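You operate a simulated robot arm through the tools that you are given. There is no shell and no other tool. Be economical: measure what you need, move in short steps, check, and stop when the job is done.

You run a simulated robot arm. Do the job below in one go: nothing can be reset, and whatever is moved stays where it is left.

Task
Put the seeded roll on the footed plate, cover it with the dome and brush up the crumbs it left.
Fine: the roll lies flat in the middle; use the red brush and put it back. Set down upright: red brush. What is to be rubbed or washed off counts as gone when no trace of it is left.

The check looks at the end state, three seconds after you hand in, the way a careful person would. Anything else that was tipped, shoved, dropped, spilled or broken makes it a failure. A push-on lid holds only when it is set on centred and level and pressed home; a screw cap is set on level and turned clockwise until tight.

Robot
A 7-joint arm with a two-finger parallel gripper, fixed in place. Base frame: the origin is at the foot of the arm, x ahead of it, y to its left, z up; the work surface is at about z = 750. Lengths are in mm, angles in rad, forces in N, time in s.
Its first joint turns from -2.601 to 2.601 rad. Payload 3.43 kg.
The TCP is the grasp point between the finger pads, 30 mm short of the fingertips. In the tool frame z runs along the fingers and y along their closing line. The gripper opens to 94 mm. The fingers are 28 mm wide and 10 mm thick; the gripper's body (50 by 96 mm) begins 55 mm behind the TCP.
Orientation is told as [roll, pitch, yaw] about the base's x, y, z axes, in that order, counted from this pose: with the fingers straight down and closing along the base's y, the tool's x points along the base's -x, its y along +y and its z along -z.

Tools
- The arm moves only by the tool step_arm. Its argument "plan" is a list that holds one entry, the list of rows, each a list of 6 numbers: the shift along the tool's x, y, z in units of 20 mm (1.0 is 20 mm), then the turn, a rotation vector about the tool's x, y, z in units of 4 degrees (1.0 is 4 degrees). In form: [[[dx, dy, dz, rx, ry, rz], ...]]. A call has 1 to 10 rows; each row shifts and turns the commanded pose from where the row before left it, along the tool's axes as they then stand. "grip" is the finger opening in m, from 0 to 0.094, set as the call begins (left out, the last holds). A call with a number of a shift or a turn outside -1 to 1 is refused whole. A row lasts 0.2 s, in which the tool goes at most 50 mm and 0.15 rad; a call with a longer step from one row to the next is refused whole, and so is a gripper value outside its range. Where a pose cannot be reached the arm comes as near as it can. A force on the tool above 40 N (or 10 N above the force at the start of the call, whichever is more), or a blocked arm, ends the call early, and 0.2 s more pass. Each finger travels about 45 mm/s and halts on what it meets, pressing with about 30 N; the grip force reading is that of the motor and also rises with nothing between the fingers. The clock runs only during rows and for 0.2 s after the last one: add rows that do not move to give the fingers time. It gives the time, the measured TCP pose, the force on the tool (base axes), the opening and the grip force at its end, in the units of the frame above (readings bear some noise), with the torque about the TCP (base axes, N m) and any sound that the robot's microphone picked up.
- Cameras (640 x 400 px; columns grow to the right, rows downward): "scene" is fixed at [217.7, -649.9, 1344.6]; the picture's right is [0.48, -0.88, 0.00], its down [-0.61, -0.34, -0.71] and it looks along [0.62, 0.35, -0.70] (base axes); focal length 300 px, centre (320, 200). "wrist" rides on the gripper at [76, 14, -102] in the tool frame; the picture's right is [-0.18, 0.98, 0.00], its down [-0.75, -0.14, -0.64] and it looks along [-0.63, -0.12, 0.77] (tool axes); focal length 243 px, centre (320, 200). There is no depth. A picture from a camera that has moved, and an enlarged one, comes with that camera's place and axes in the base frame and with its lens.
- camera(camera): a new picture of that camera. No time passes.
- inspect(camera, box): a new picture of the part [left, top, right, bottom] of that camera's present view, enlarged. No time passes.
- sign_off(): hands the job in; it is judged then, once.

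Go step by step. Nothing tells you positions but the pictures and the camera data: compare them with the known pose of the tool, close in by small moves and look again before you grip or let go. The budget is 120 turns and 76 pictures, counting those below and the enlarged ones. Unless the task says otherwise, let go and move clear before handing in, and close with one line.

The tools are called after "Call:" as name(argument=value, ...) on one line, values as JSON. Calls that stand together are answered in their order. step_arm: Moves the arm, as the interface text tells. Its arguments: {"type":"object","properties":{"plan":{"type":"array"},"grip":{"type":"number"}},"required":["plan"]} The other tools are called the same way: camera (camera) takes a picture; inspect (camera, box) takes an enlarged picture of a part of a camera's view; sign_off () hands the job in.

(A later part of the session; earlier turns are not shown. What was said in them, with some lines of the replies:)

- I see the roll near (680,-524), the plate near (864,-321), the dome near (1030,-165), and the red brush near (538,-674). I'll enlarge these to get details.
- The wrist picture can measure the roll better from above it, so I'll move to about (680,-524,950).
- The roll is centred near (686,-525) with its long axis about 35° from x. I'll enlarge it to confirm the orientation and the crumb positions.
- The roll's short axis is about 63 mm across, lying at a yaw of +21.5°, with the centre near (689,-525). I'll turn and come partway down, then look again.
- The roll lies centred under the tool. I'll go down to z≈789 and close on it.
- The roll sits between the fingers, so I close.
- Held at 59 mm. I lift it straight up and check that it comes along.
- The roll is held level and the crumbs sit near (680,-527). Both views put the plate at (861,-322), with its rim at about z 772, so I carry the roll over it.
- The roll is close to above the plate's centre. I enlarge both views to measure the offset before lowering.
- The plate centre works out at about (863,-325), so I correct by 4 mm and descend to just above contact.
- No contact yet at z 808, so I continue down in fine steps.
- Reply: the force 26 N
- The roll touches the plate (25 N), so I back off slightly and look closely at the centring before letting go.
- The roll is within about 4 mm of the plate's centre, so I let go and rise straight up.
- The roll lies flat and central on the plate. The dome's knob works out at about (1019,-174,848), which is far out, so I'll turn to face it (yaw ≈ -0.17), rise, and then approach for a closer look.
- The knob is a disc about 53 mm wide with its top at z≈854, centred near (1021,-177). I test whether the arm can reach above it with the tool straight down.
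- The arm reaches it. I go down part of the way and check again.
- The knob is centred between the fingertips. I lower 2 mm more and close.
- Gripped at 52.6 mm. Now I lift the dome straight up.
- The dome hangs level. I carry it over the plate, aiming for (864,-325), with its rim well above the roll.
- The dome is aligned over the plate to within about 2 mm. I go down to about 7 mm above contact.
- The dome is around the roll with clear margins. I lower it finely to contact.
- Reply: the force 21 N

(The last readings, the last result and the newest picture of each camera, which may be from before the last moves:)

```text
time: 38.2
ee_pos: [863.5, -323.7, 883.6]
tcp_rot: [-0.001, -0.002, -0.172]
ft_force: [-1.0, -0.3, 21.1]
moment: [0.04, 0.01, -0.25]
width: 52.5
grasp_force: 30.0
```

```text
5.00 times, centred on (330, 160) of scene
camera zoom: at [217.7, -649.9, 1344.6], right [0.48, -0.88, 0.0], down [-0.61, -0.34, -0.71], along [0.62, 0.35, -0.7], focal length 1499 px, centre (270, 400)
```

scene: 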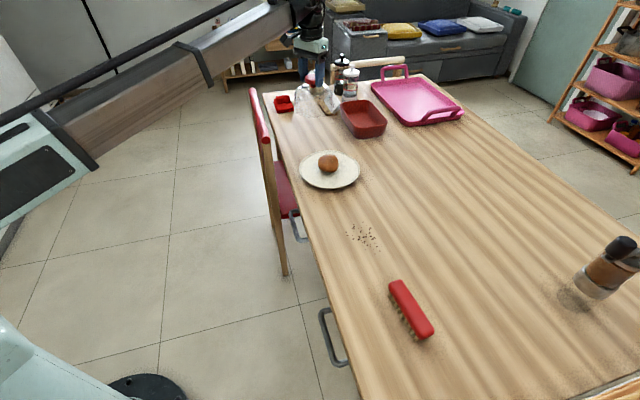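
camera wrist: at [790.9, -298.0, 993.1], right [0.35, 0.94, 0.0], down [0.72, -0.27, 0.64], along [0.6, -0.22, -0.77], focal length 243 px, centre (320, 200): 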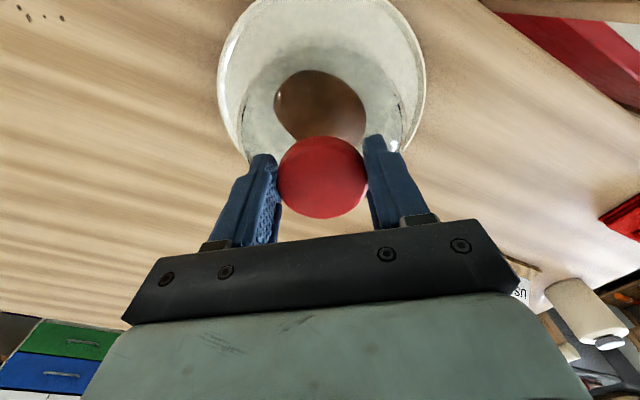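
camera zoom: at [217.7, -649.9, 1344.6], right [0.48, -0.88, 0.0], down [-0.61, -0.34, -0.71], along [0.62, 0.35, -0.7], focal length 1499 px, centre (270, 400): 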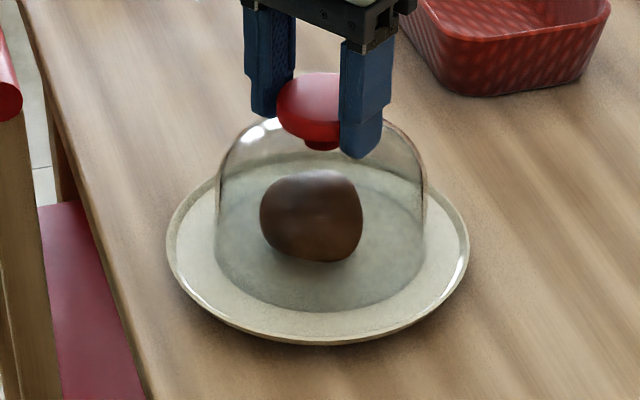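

The dome is seated (21 N, level, centred on the plate). I relieve the pressure, open and rise.

Call:
step_arm(plan=[[[0, 0, -0.07, 0, 0, 0], [0, 0, 0, 0, 0, 0]]])

Call:
step_arm(plan=[[[0, 0, 0, 0, 0, 0], [0, 0, 0, 0, 0, 0], [0, 0, 0, 0, 0, 0], [0, 0, 0, 0, 0, 0], [0, 0, -0.5, 0, 0, 0], [0, 0, -1, 0, 0, 0], [0, 0, -1, 0, 0, 0], [0, 0, -1, 0, 0, 0], [0, 0, -1, 0, 0, 0]]], grip=0.08)

Call:
inspect(camera="scene", box=[280, 120, 380, 200])

```text
time: 38.8
ee_pos: [862.2, -324.1, 881.3]
tcp_rot: [-0.002, 0.001, -0.169]
ft_force: [-0.4, -0.8, 6.3]
moment: [-0.19, -0.29, -0.04]
width: 52.2
grasp_force: 30.4
```

```text
time: 40.8
ee_pos: [862.6, -326.2, 971.5]
tcp_rot: [0.001, -0.001, -0.17]
ft_force: [-0.1, -0.3, 0.2]
moment: [0.0, 0.03, 0.0]
width: 80.0
grasp_force: 0.1
```

```text
5.00 times, centred on (330, 160) of scene
camera zoom: at [217.7, -649.9, 1344.6], right [0.48, -0.88, 0.0], down [-0.61, -0.34, -0.71], along [0.62, 0.35, -0.7], focal length 1499 px, centre (270, 400)
```

zoom: 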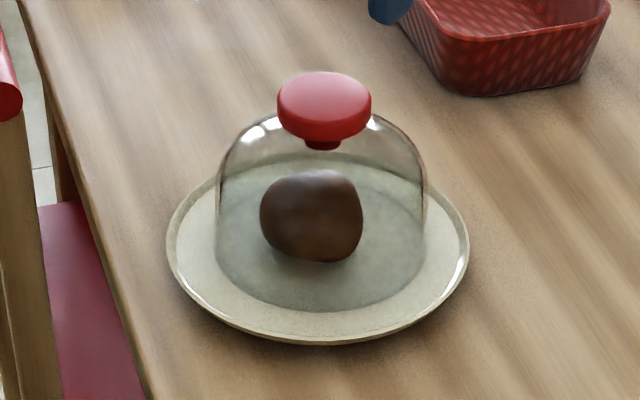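

The dome is on, upright and centred. Next is the red brush near (533,-671), and I travel there high up.

Call:
step_arm(plan=[[[0.665, -0.99, 0, 0, 0, 0], [0.665, -0.99, 0, 0, 0, 0], [0.665, -0.99, 0, 0, 0, 0], [0.665, -0.99, 0, 0, 0, 0], [0.665, -0.99, 0, 0, 0, 0], [0.665, -0.99, 0, 0, 0, 0], [0.665, -0.99, 0, 0, 0, 0], [0.665, -0.99, 0, 0, 0, 0], [0.665, -0.99, 0, 0, 0, 0], [0.665, -0.99, 0, 0, 0, 0]]])

Call:
step_arm(plan=[[[0.665, -0.99, 0, 0, 0, 0], [0.665, -0.99, 0, 0, 0, 0], [0.665, -0.99, 0, 0, 0, 0], [0.665, -0.99, 0, 0, 0, 0], [0.665, -0.99, 0, 0, 0, 0], [0.665, -0.99, 0, 0, 0, 0], [0.665, -0.99, 0, 0, 0, 0], [0.665, -0.99, 0, 0, 0, 0], [0.665, -0.99, 0, 0, 0, 0], [0.665, -0.99, 0, 0, 0, 0]]])

Call:
step_arm(plan=[[[0, 0, 0, 0, 0, -1], [0, 0, 0, 0, 0, -1], [0, 0, 0, 0, 0, -1], [0, 0, 0, 0, 0, -1], [0, 0, 0, 0, 0, -1], [0, 0, 0, 0, 0, -1], [0, 0, 0, 0, 0, -1], [0, 0, 0, 0, 0, -1], [0, 0, 0, 0, 0, -1], [0, 0, 0, 0, 0, -1]]])

Call:
step_arm(plan=[[[0, 0, 0.5, 0, 0, -1], [0, 0, 0.5, 0, 0, -1], [0, 0, 0.5, 0, 0, -1], [0, 0, 0.5, 0, 0, -1], [0, 0, 0.5, 0, 0, -1], [0, 0, 0, 0, 0, 0]]])

Call:
camera(camera="wrist")

```text
time: 43.0
ee_pos: [696.5, -496.8, 973.9]
tcp_rot: [-0.001, 0.0, -0.169]
ft_force: [-0.7, -0.7, -0.1]
moment: [0.0, -0.02, -0.03]
width: 79.9
grasp_force: 0.1
```

```text
time: 45.2
ee_pos: [534.4, -670.9, 972.2]
tcp_rot: [0.001, -0.001, -0.167]
ft_force: [-0.3, -1.8, 0.7]
moment: [0.0, 0.01, 0.0]
width: 80.1
grasp_force: 0.1
```

```text
time: 47.4
ee_pos: [532.8, -670.8, 972.4]
tcp_rot: [-0.001, 0.002, 0.529]
ft_force: [0.5, 0.2, 0.5]
moment: [0.02, -0.03, 0.01]
width: 80.2
grasp_force: 0.1
```

```text
time: 48.8
ee_pos: [532.9, -670.9, 921.7]
tcp_rot: [0.0, 0.001, 0.878]
ft_force: [0.2, 0.5, 1.1]
moment: [0.04, 0.0, 0.03]
width: 80.2
grasp_force: 0.2
```

```text
31 pictures are left
camera wrist: at [473.8, -720.8, 1023.8], right [-0.64, 0.77, 0.0], down [0.59, 0.49, 0.64], along [0.49, 0.41, -0.77], focal length 243 px, centre (320, 200)
```

wrist: 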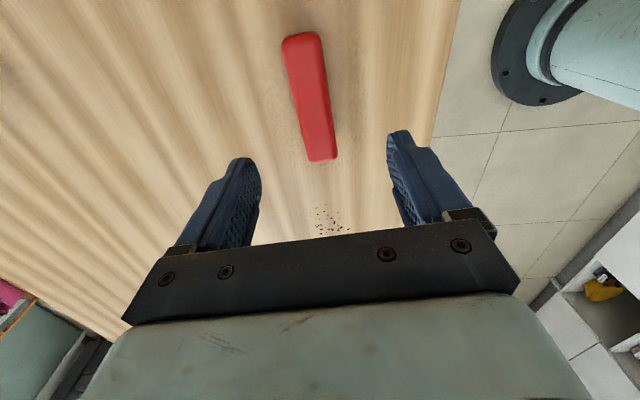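

The brush's centre is near (538,-674), its top at about z 788, lying along 50°. I shift 5 mm sideways, descend partway and look again.

Call:
step_arm(plan=[[[-0.05, -0.28, 0.7, 0, 0, 0], [0, 0, 0.8, 0, 0, 0], [0, 0, 0.8, 0, 0, 0], [0, 0, 0.8, 0, 0, 0], [0, 0, 0.8, 0, 0, 0], [0, 0, 0.7, 0, 0, 0], [0, 0, 0, 0, 0, 0]]])

Call:
camera(camera="wrist")

Call:
inspect(camera="scene", box=[340, 220, 480, 350])

```text
time: 50.4
ee_pos: [539.1, -674.2, 830.9]
tcp_rot: [0.001, 0.001, 0.879]
ft_force: [-1.2, -0.3, 0.4]
moment: [-0.01, -0.04, -0.04]
width: 80.1
grasp_force: 0.1
```

```text
30 pictures are left
camera wrist: at [478.8, -723.7, 932.2], right [-0.64, 0.77, 0.0], down [0.59, 0.49, 0.64], along [0.49, 0.41, -0.77], focal length 243 px, centre (320, 200)
```

wrist: 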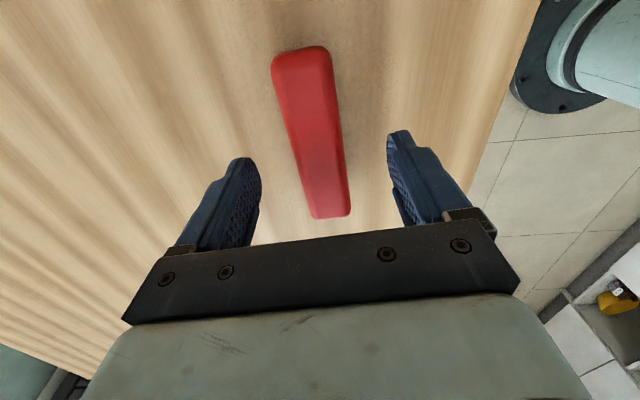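

```text
3.08 times, centred on (410, 285) of scene
camera zoom: at [217.7, -649.9, 1344.6], right [0.48, -0.88, 0.0], down [-0.61, -0.34, -0.71], along [0.62, 0.35, -0.7], focal length 922 px, centre (43, -62)
```

zoom: 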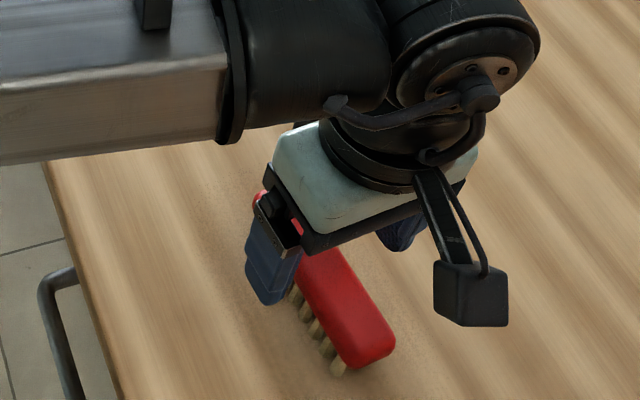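

Well centred. I descend to z≈795 with a 1.5° yaw trim.

Call:
step_arm(plan=[[[0, 0, 0.6, 0, 0, 0.4], [0, 0, 0.6, 0, 0, 0], [0, 0, 0.6, 0, 0, 0], [0, 0, 0, 0, 0, 0]]])

Call:
inspect(camera="scene", box=[360, 250, 460, 350])

Call:
camera(camera="wrist")

```text
time: 51.4
ee_pos: [539.6, -672.7, 794.0]
tcp_rot: [0.001, 0.001, 0.852]
ft_force: [0.5, 0.1, -0.3]
moment: [0.01, -0.04, 0.01]
width: 80.1
grasp_force: 0.0
```

```text
4.00 times, centred on (410, 300) of scene
camera zoom: at [217.7, -649.9, 1344.6], right [0.48, -0.88, 0.0], down [-0.61, -0.34, -0.71], along [0.62, 0.35, -0.7], focal length 1199 px, centre (-40, -200)
```

zoom: 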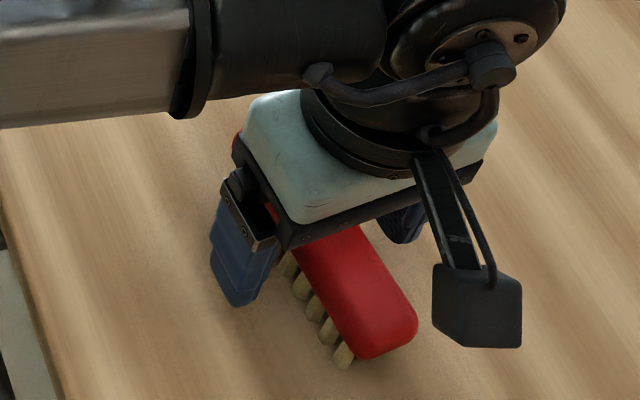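

```text
27 pictures are left
camera wrist: at [478.0, -721.9, 895.4], right [-0.62, 0.79, 0.0], down [0.6, 0.47, 0.64], along [0.51, 0.4, -0.77], focal length 243 px, centre (320, 200)
```

wrist: 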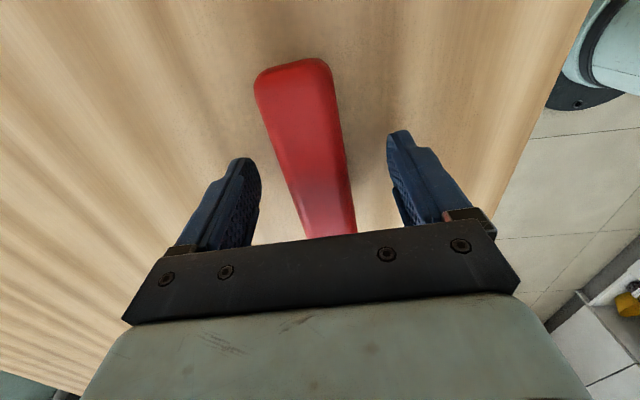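

Centred; I close on the brush body.

Call:
step_arm(plan=[[[0, 0, 0, 0, 0, 0], [0, 0, 0, 0, 0, 0], [0, 0, 0, 0, 0, 0], [0, 0, 0, 0, 0, 0], [0, 0, 0, 0, 0, 0], [0, 0, 0, 0, 0, 0]]], grip=0.02)

```text
time: 52.8
ee_pos: [539.8, -672.2, 793.7]
tcp_rot: [0.0, 0.0, 0.849]
ft_force: [0.1, -0.6, 0.7]
moment: [0.01, -0.02, 0.01]
width: 37.7
grasp_force: 30.8
```

Gripped at 37.7 mm; home pose is (539.7,-672.5,794) at yaw 0.85. I lift it and look at the crumbs.

Call:
step_arm(plan=[[[0, 0, -0.3, 0, 0, 0], [0, 0, -0.6, 0, 0, 0], [0, 0, -0.7, 0, 0, 0], [0, 0, -0.7, 0, 0, 0], [0, 0, -0.7, 0, 0, 0], [0, 0, 0, 0, 0, 0]]])

Call:
inspect(camera="scene", box=[330, 200, 400, 260])

Call:
camera(camera="wrist")

```text
time: 54.2
ee_pos: [538.3, -673.0, 854.2]
tcp_rot: [0.0, 0.001, 0.849]
ft_force: [0.3, -0.1, -0.9]
moment: [0.02, 0.01, -0.01]
width: 37.6
grasp_force: 29.7
```

```text
6.67 times, centred on (365, 230) of scene
camera zoom: at [217.7, -649.9, 1344.6], right [0.48, -0.88, 0.0], down [-0.61, -0.34, -0.71], along [0.62, 0.35, -0.7], focal length 1998 px, centre (20, 0)
```

zoom: 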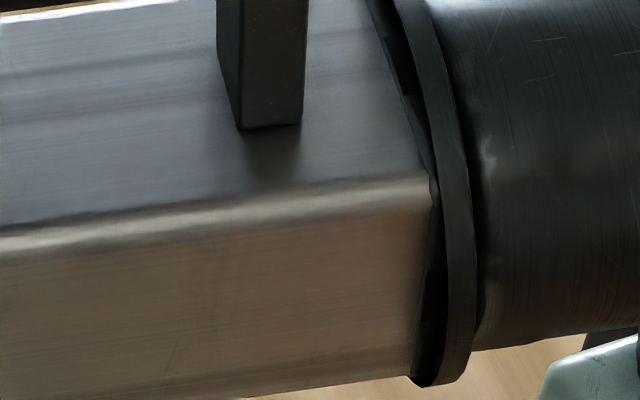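

```text
25 pictures are left
camera wrist: at [477.8, -721.7, 955.2], right [-0.62, 0.79, 0.0], down [0.6, 0.47, 0.64], along [0.51, 0.4, -0.77], focal length 243 px, centre (320, 200)
```

wrist: 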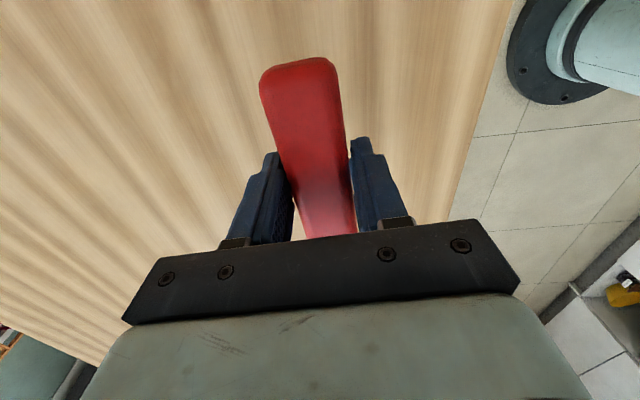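

The arm hides the crumbs. From earlier pictures they span about x 648–722, y -572…-462. I turn the brush along x (yaw 0) and go to (685,-600), beside them.

Call:
step_arm(plan=[[[0, 0, 0, 0, 0, 1], [0, 0, 0, 0, 0, 1], [0, 0, 0, 0, 0, 1], [0, 0, 0, 0, 0, 1], [0, 0, 0, 0, 0, 1], [0, 0, 0, 0, 0, 1], [0, 0, 0, 0, 0, 1], [0, 0, 0, 0, 0, 1], [0, 0, 0, 0, 0, 1], [0, 0, 0, 0, 0, 1]]])

Call:
step_arm(plan=[[[0, 0, 0, 0, 0, 1], [0, 0, 0, 0, 0, 1], [0, 0, 0, 0, 0, 0.16], [-0.9, 0.45, 0, 0, 0, 0], [-0.9, 0.45, 0, 0, 0, 0], [-1, 0.5, 0, 0, 0, 0], [-1, 0.5, 0, 0, 0, 0], [-1, 0.5, 0, 0, 0, 0], [-1, 0.5, 0, 0, 0, 0], [-1, 0.5, 0, 0, 0, 0]]])

Call:
step_arm(plan=[[[-0.5, 0.25, 0, 0, 0, 0], [0, 0, 0, 0, 0, 0]]])

Call:
camera(camera="wrist")

Call:
inspect(camera="scene", box=[320, 190, 440, 280])

```text
time: 56.4
ee_pos: [539.2, -672.5, 855.9]
tcp_rot: [0.0, 0.001, 0.152]
ft_force: [0.2, 0.9, -0.9]
moment: [0.03, -0.01, -0.01]
width: 37.6
grasp_force: 30.2
```

```text
time: 58.6
ee_pos: [676.5, -605.0, 854.3]
tcp_rot: [0.0, 0.0, 0.001]
ft_force: [-1.1, -0.2, -1.4]
moment: [-0.02, 0.0, 0.03]
width: 37.6
grasp_force: 29.7
```

```text
time: 59.2
ee_pos: [684.7, -600.4, 855.3]
tcp_rot: [0.0, 0.0, -0.001]
ft_force: [0.2, 0.1, -1.9]
moment: [-0.01, 0.02, -0.03]
width: 37.7
grasp_force: 30.2
```

```text
24 pictures are left
camera wrist: at [608.6, -586.6, 956.9], right [0.18, 0.98, 0.0], down [0.75, -0.14, 0.64], along [0.63, -0.12, -0.77], focal length 243 px, centre (320, 200)
```

wrist: 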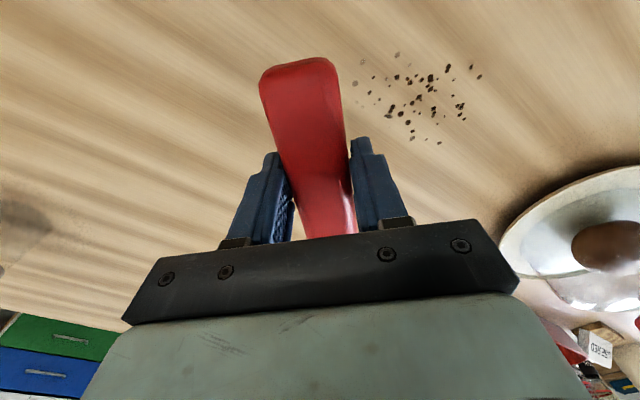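

```text
4.44 times, centred on (380, 235) of scene
camera zoom: at [217.7, -649.9, 1344.6], right [0.48, -0.88, 0.0], down [-0.61, -0.34, -0.71], along [0.62, 0.35, -0.7], focal length 1332 px, centre (53, 44)
```

zoom: 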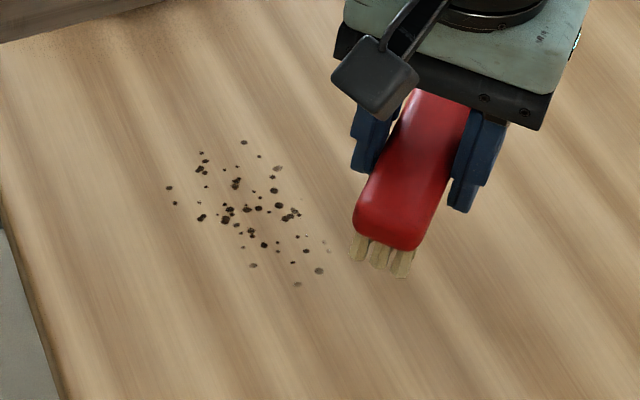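

The crumbs span x 648–732, y -570…-473, and the brush (about 115 mm long) along x at x=690 covers them in one pass. I lower it beside them to light contact.

Call:
step_arm(plan=[[[-0.25, -0.25, 0.7, 0, 0, 0], [0, 0, 0.7, 0, 0, 0], [0, 0, 0.7, 0, 0, 0], [0, 0, 0.5, 0, 0, 0], [0, 0, 0.3, 0, 0, 0], [0, 0, 0.1, 0, 0, 0], [0, 0, 0, 0, 0, 0]]])

Call:
step_arm(plan=[[[0, 0, 0.05, 0, 0, 0], [0, 0, 0.05, 0, 0, 0], [0, 0, 0, 0, 0, 0]]])

```text
time: 60.8
ee_pos: [690.5, -603.8, 795.3]
tcp_rot: [0.0, 0.001, 0.0]
ft_force: [0.5, -0.5, -0.7]
moment: [0.03, -0.01, 0.03]
width: 37.6
grasp_force: 29.9
```

```text
time: 61.6
ee_pos: [691.0, -605.3, 793.8]
tcp_rot: [-0.002, -0.001, 0.001]
ft_force: [-0.6, -2.2, 9.7]
moment: [-0.01, 0.11, 0.01]
width: 37.7
grasp_force: 29.6
```

Light contact (10 N). I sweep along +y across the crumbs.

Call:
step_arm(plan=[[[0, 0.8, 0, 0, 0, 0], [0, 0.8, 0, 0, 0, 0], [0, 0.8, 0, 0, 0, 0], [0, 0.8, 0, 0, 0, 0], [0, 0.8, 0, 0, 0, 0], [0, 0.8, 0, 0, 0, 0], [0, 0.8, 0, 0, 0, 0], [0, 0.8, 0, 0, 0, 0], [0, 0.8, 0, 0, 0, 0], [0, 0.8, 0, 0, 0, 0]]])

Call:
inspect(camera="scene", box=[320, 190, 440, 280])

Call:
camera(camera="wrist")

```text
time: 63.8
ee_pos: [687.5, -444.2, 791.8]
tcp_rot: [0.0, -0.001, -0.001]
ft_force: [-0.2, -6.3, 18.4]
moment: [-0.01, -0.01, 0.04]
width: 37.8
grasp_force: 29.6
```

```text
4.44 times, centred on (380, 235) of scene
camera zoom: at [217.7, -649.9, 1344.6], right [0.48, -0.88, 0.0], down [-0.61, -0.34, -0.71], along [0.62, 0.35, -0.7], focal length 1332 px, centre (53, 44)
```

zoom: 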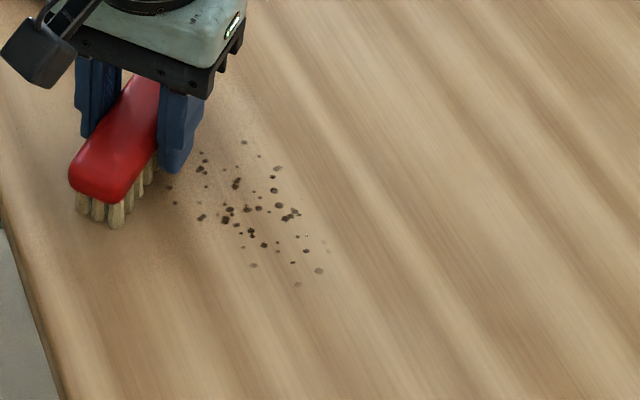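

```text
21 pictures are left
camera wrist: at [611.6, -432.5, 894.1], right [0.18, 0.98, 0.0], down [0.75, -0.14, 0.64], along [0.63, -0.12, -0.77], focal length 243 px, centre (320, 200)
```

wrist: 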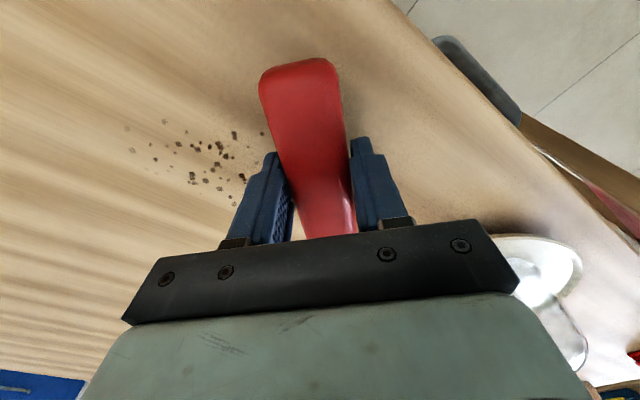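

The crumbs stay in place but look slightly fainter, so they need repeated rubbing. I stroke back and forth several times.

Call:
step_arm(plan=[[[0, -0.8, 0, 0, 0, 0], [0, -0.8, 0, 0, 0, 0], [0, -0.8, 0, 0, 0, 0], [0, -0.8, 0, 0, 0, 0], [0, -0.8, 0, 0, 0, 0], [0, -0.8, 0, 0, 0, 0], [0, -0.8, 0, 0, 0, 0], [0, -0.8, 0, 0, 0, 0], [0, -0.8, 0, 0, 0, 0], [0, -0.8, 0, 0, 0, 0]]])

Call:
step_arm(plan=[[[0, 0.8, 0, 0, 0, 0], [0, 0.8, 0, 0, 0, 0], [0, 0.8, 0, 0, 0, 0], [0, 0.8, 0, 0, 0, 0], [0, 0.8, 0, 0, 0, 0], [0, 0.8, 0, 0, 0, 0], [0, 0.8, 0, 0, 0, 0], [0, 0.8, 0, 0, 0, 0], [0, 0.8, 0, 0, 0, 0], [0, 0.8, 0, 0, 0, 0]]])

Call:
inspect(camera="scene", box=[320, 190, 440, 280])

```text
time: 66.0
ee_pos: [689.3, -605.9, 792.9]
tcp_rot: [0.0, -0.001, 0.0]
ft_force: [-0.1, 0.4, -1.0]
moment: [0.0, -0.02, -0.01]
width: 37.7
grasp_force: 29.4
```

```text
time: 68.2
ee_pos: [689.6, -443.9, 792.9]
tcp_rot: [-0.002, 0.001, 0.0]
ft_force: [0.5, -3.0, 7.3]
moment: [-0.06, 0.14, 0.1]
width: 37.9
grasp_force: 30.0
```

```text
4.44 times, centred on (380, 235) of scene
camera zoom: at [217.7, -649.9, 1344.6], right [0.48, -0.88, 0.0], down [-0.61, -0.34, -0.71], along [0.62, 0.35, -0.7], focal length 1332 px, centre (53, 44)
```

zoom: 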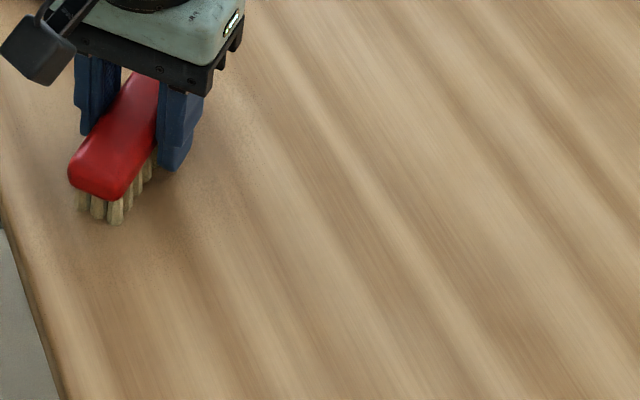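

The crumbs appear gone. I make one more pass on the way back, then lift clear and look.

Call:
step_arm(plan=[[[0, -0.8, 0.05, 0, 0, 0], [0, -0.8, 0, 0, 0, 0], [0, -0.8, 0, 0, 0, 0], [0, -0.8, 0, 0, 0, 0], [0, -0.8, 0, 0, 0, 0], [0, -0.8, 0, 0, 0, 0], [0, -0.8, 0, 0, 0, 0], [0, -0.8, 0, 0, 0, 0], [0, -0.8, 0, 0, 0, 0], [0, -0.8, 0, 0, 0, 0]]])

Call:
step_arm(plan=[[[0, 0, -0.4, 0, 0, 0], [0, 0, -0.7, 0, 0, 0], [0, 0, -0.7, 0, 0, 0], [0, 0, -0.7, 0, 0, 0], [0, 0, -0.6, 0, 0, 0], [0, 0, 0, 0, 0, 0]]])

Call:
inspect(camera="wrist", box=[320, 20, 520, 170])

Call:
inspect(camera="scene", box=[320, 200, 420, 270])

```text
time: 70.4
ee_pos: [691.1, -604.6, 791.2]
tcp_rot: [0.0, -0.001, 0.002]
ft_force: [-0.4, 7.6, 20.3]
moment: [0.05, -0.13, 0.0]
width: 37.8
grasp_force: 30.1
```

```text
time: 71.8
ee_pos: [690.5, -604.8, 854.4]
tcp_rot: [0.001, 0.001, 0.0]
ft_force: [0.2, 0.2, -0.3]
moment: [0.0, -0.01, 0.04]
width: 37.6
grasp_force: 30.2
```

```text
2.67 times, centred on (420, 95) of wrist
camera zoom: at [613.3, -591.5, 956.2], right [0.18, 0.98, 0.0], down [0.75, -0.14, 0.64], along [0.63, -0.12, -0.77], focal length 647 px, centre (53, 480)
```

zoom: 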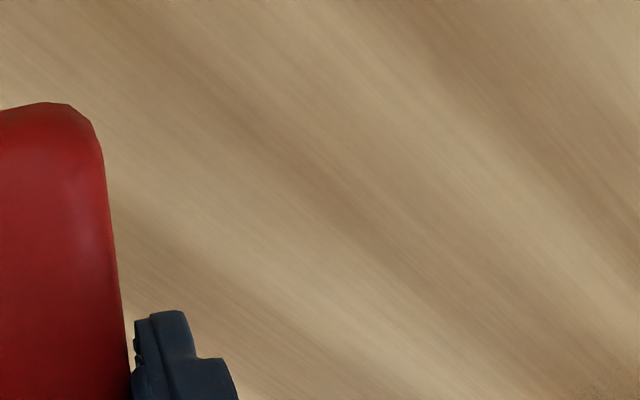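

```text
5.71 times, centred on (370, 235) of scene
camera zoom: at [217.7, -649.9, 1344.6], right [0.48, -0.88, 0.0], down [-0.61, -0.34, -0.71], along [0.62, 0.35, -0.7], focal length 1713 px, centre (34, 0)
```

zoom: 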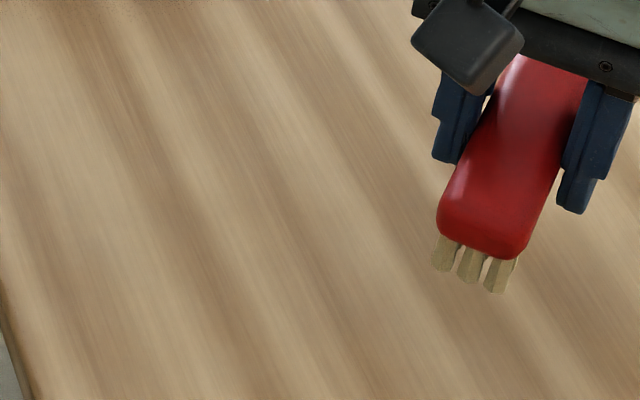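

The table is spotless. I bring the brush back to (539.7,-672.5) at yaw 0.85.

Call:
step_arm(plan=[[[0.9425, -0.423, 0, 0, 0, 0], [0.9425, -0.423, 0, 0, 0, 0], [0.9425, -0.423, 0, 0, 0, 0], [0.9425, -0.423, 0, 0, 0, 0], [0.9425, -0.423, 0, 0, 0, 0], [0.9425, -0.423, 0, 0, 0, 0], [0.9425, -0.423, 0, 0, 0, 0], [0.9425, -0.423, 0, 0, 0, 0], [0, 0, 0, 0, 0, -1], [0, 0, 0, 0, 0, -1]]])

Call:
step_arm(plan=[[[0, 0, 0, 0, 0, -1], [0, 0, 0, 0, 0, -1], [0, 0, 0, 0, 0, -1], [0, 0, 0, 0, 0, -1], [0, 0, 0, 0, 0, -1], [0, 0, 0, 0, 0, -1], [0, 0, 0, 0, 0, -1], [0, 0, 0, 0, 0, -1], [0, 0, 0, 0, 0, -1], [0, 0, 0, 0, 0, -1]]])

Call:
step_arm(plan=[[[0, 0, 0.5, 0, 0, -0.16], [0, 0, 0.7, 0, 0, 0], [0, 0, 0.7, 0, 0, 0], [0, 0, 0.5, 0, 0, 0], [0, 0, 0.3, 0, 0, 0], [0, 0, 0.15, 0, 0, 0], [0, 0, 0, 0, 0, 0]]])

```text
time: 74.0
ee_pos: [538.5, -673.1, 853.4]
tcp_rot: [0.0, 0.001, 0.141]
ft_force: [-0.2, -0.1, -1.1]
moment: [0.03, 0.01, 0.01]
width: 37.8
grasp_force: 29.8
```

```text
time: 76.2
ee_pos: [538.8, -673.0, 853.1]
tcp_rot: [0.001, 0.001, 0.838]
ft_force: [0.3, 0.9, -0.6]
moment: [0.0, -0.05, 0.01]
width: 37.7
grasp_force: 29.9
```

```text
time: 77.8
ee_pos: [538.9, -672.5, 796.5]
tcp_rot: [0.0, -0.001, 0.849]
ft_force: [0.4, -0.2, -1.4]
moment: [0.01, 0.02, 0.01]
width: 37.8
grasp_force: 29.9
```

Back at the home pose, 2–3 mm above the table. I lower to light contact.

Call:
step_arm(plan=[[[0, 0, 0.06, 0, 0, 0], [0, 0, 0.06, 0, 0, 0], [0, 0, 0, 0, 0, 0]]])

```text
time: 78.6
ee_pos: [538.4, -672.4, 794.0]
tcp_rot: [0.0, -0.002, 0.852]
ft_force: [0.4, 0.5, -1.8]
moment: [-0.03, 0.01, 0.03]
width: 37.4
grasp_force: 30.0
```

Call:
step_arm(plan=[[[0, 0, 0.04, 0, 0, 0], [0, 0, 0, 0, 0, 0]]])

```text
time: 79.2
ee_pos: [538.8, -673.0, 793.6]
tcp_rot: [-0.001, -0.001, 0.851]
ft_force: [0.5, 0.3, -0.3]
moment: [-0.02, 0.0, -0.04]
width: 37.7
grasp_force: 29.9
```

Practically touching (gap under 1 mm). I open and rise.

Call:
step_arm(plan=[[[0, 0, 0, 0, 0, 0], [0, 0, 0, 0, 0, 0], [0, 0, 0, 0, 0, 0], [0, 0, 0, 0, 0, 0], [0, 0, 0, 0, 0, 0], [0, 0, -0.5, 0, 0, 0], [0, 0, -1, 0, 0, 0], [0, 0, -1, 0, 0, 0], [0, 0, -1, 0, 0, 0], [0, 0, -1, 0, 0, 0]]], grip=0.08)

Call:
step_arm(plan=[[[0, 0, -1, 0, 0, 0], [0, 0, -1, 0, 0, 0], [0, 0, -1, 0, 0, 0], [-0.7, 0.7, -1, 0, 0, 0], [-1, 0.7, -1, 0, 0, 0], [-1, 0.7, -0.5, 0, 0, 0], [-1, 0.7, 0, 0, 0, 0], [-1, 0.7, 0, 0, 0, 0], [-1, 0.7, 0, 0, 0, 0], [-1, 0.7, 0, 0, 0, 0]]])

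Call:
camera(camera="scene")

Call:
inspect(camera="scene", box=[320, 200, 480, 350])

```text
time: 81.4
ee_pos: [538.7, -673.4, 883.9]
tcp_rot: [0.0, 0.0, 0.851]
ft_force: [-0.1, -0.1, -0.4]
moment: [0.02, 0.01, -0.01]
width: 80.2
grasp_force: 0.1
```

```text
time: 83.6
ee_pos: [555.0, -508.3, 992.9]
tcp_rot: [0.0, -0.001, 0.848]
ft_force: [0.3, -0.2, -0.5]
moment: [0.01, -0.01, -0.01]
width: 80.1
grasp_force: 0.0
```

```text
17 pictures are left
```

scene: 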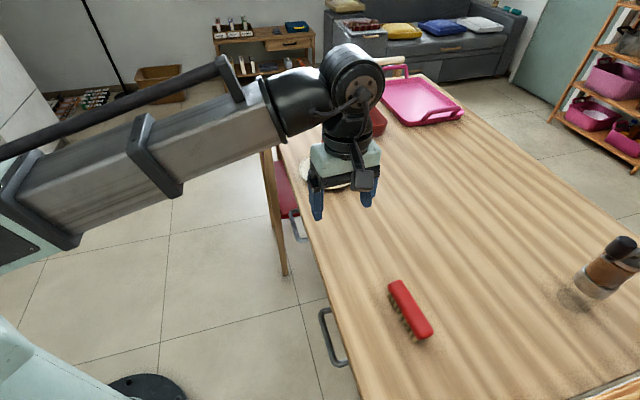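

```text
2.67 times, centred on (400, 275) of scene
camera zoom: at [217.7, -649.9, 1344.6], right [0.48, -0.88, 0.0], down [-0.61, -0.34, -0.71], along [0.62, 0.35, -0.7], focal length 799 px, centre (107, 0)
```

zoom: 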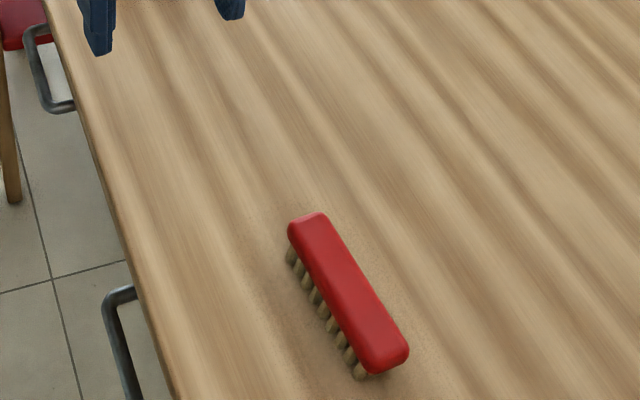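

The brush is back upright in its place and the crumbs are gone. The dome was last seen standing level over the roll, and the gripper is clear, so I hand in.

Call:
sign_off()

```text
The job is handed in.
```

The seeded roll lies flat within about 5 mm of the plate's centre under the dome, the crumbs are brushed away without trace, and the red brush is back upright in its place.
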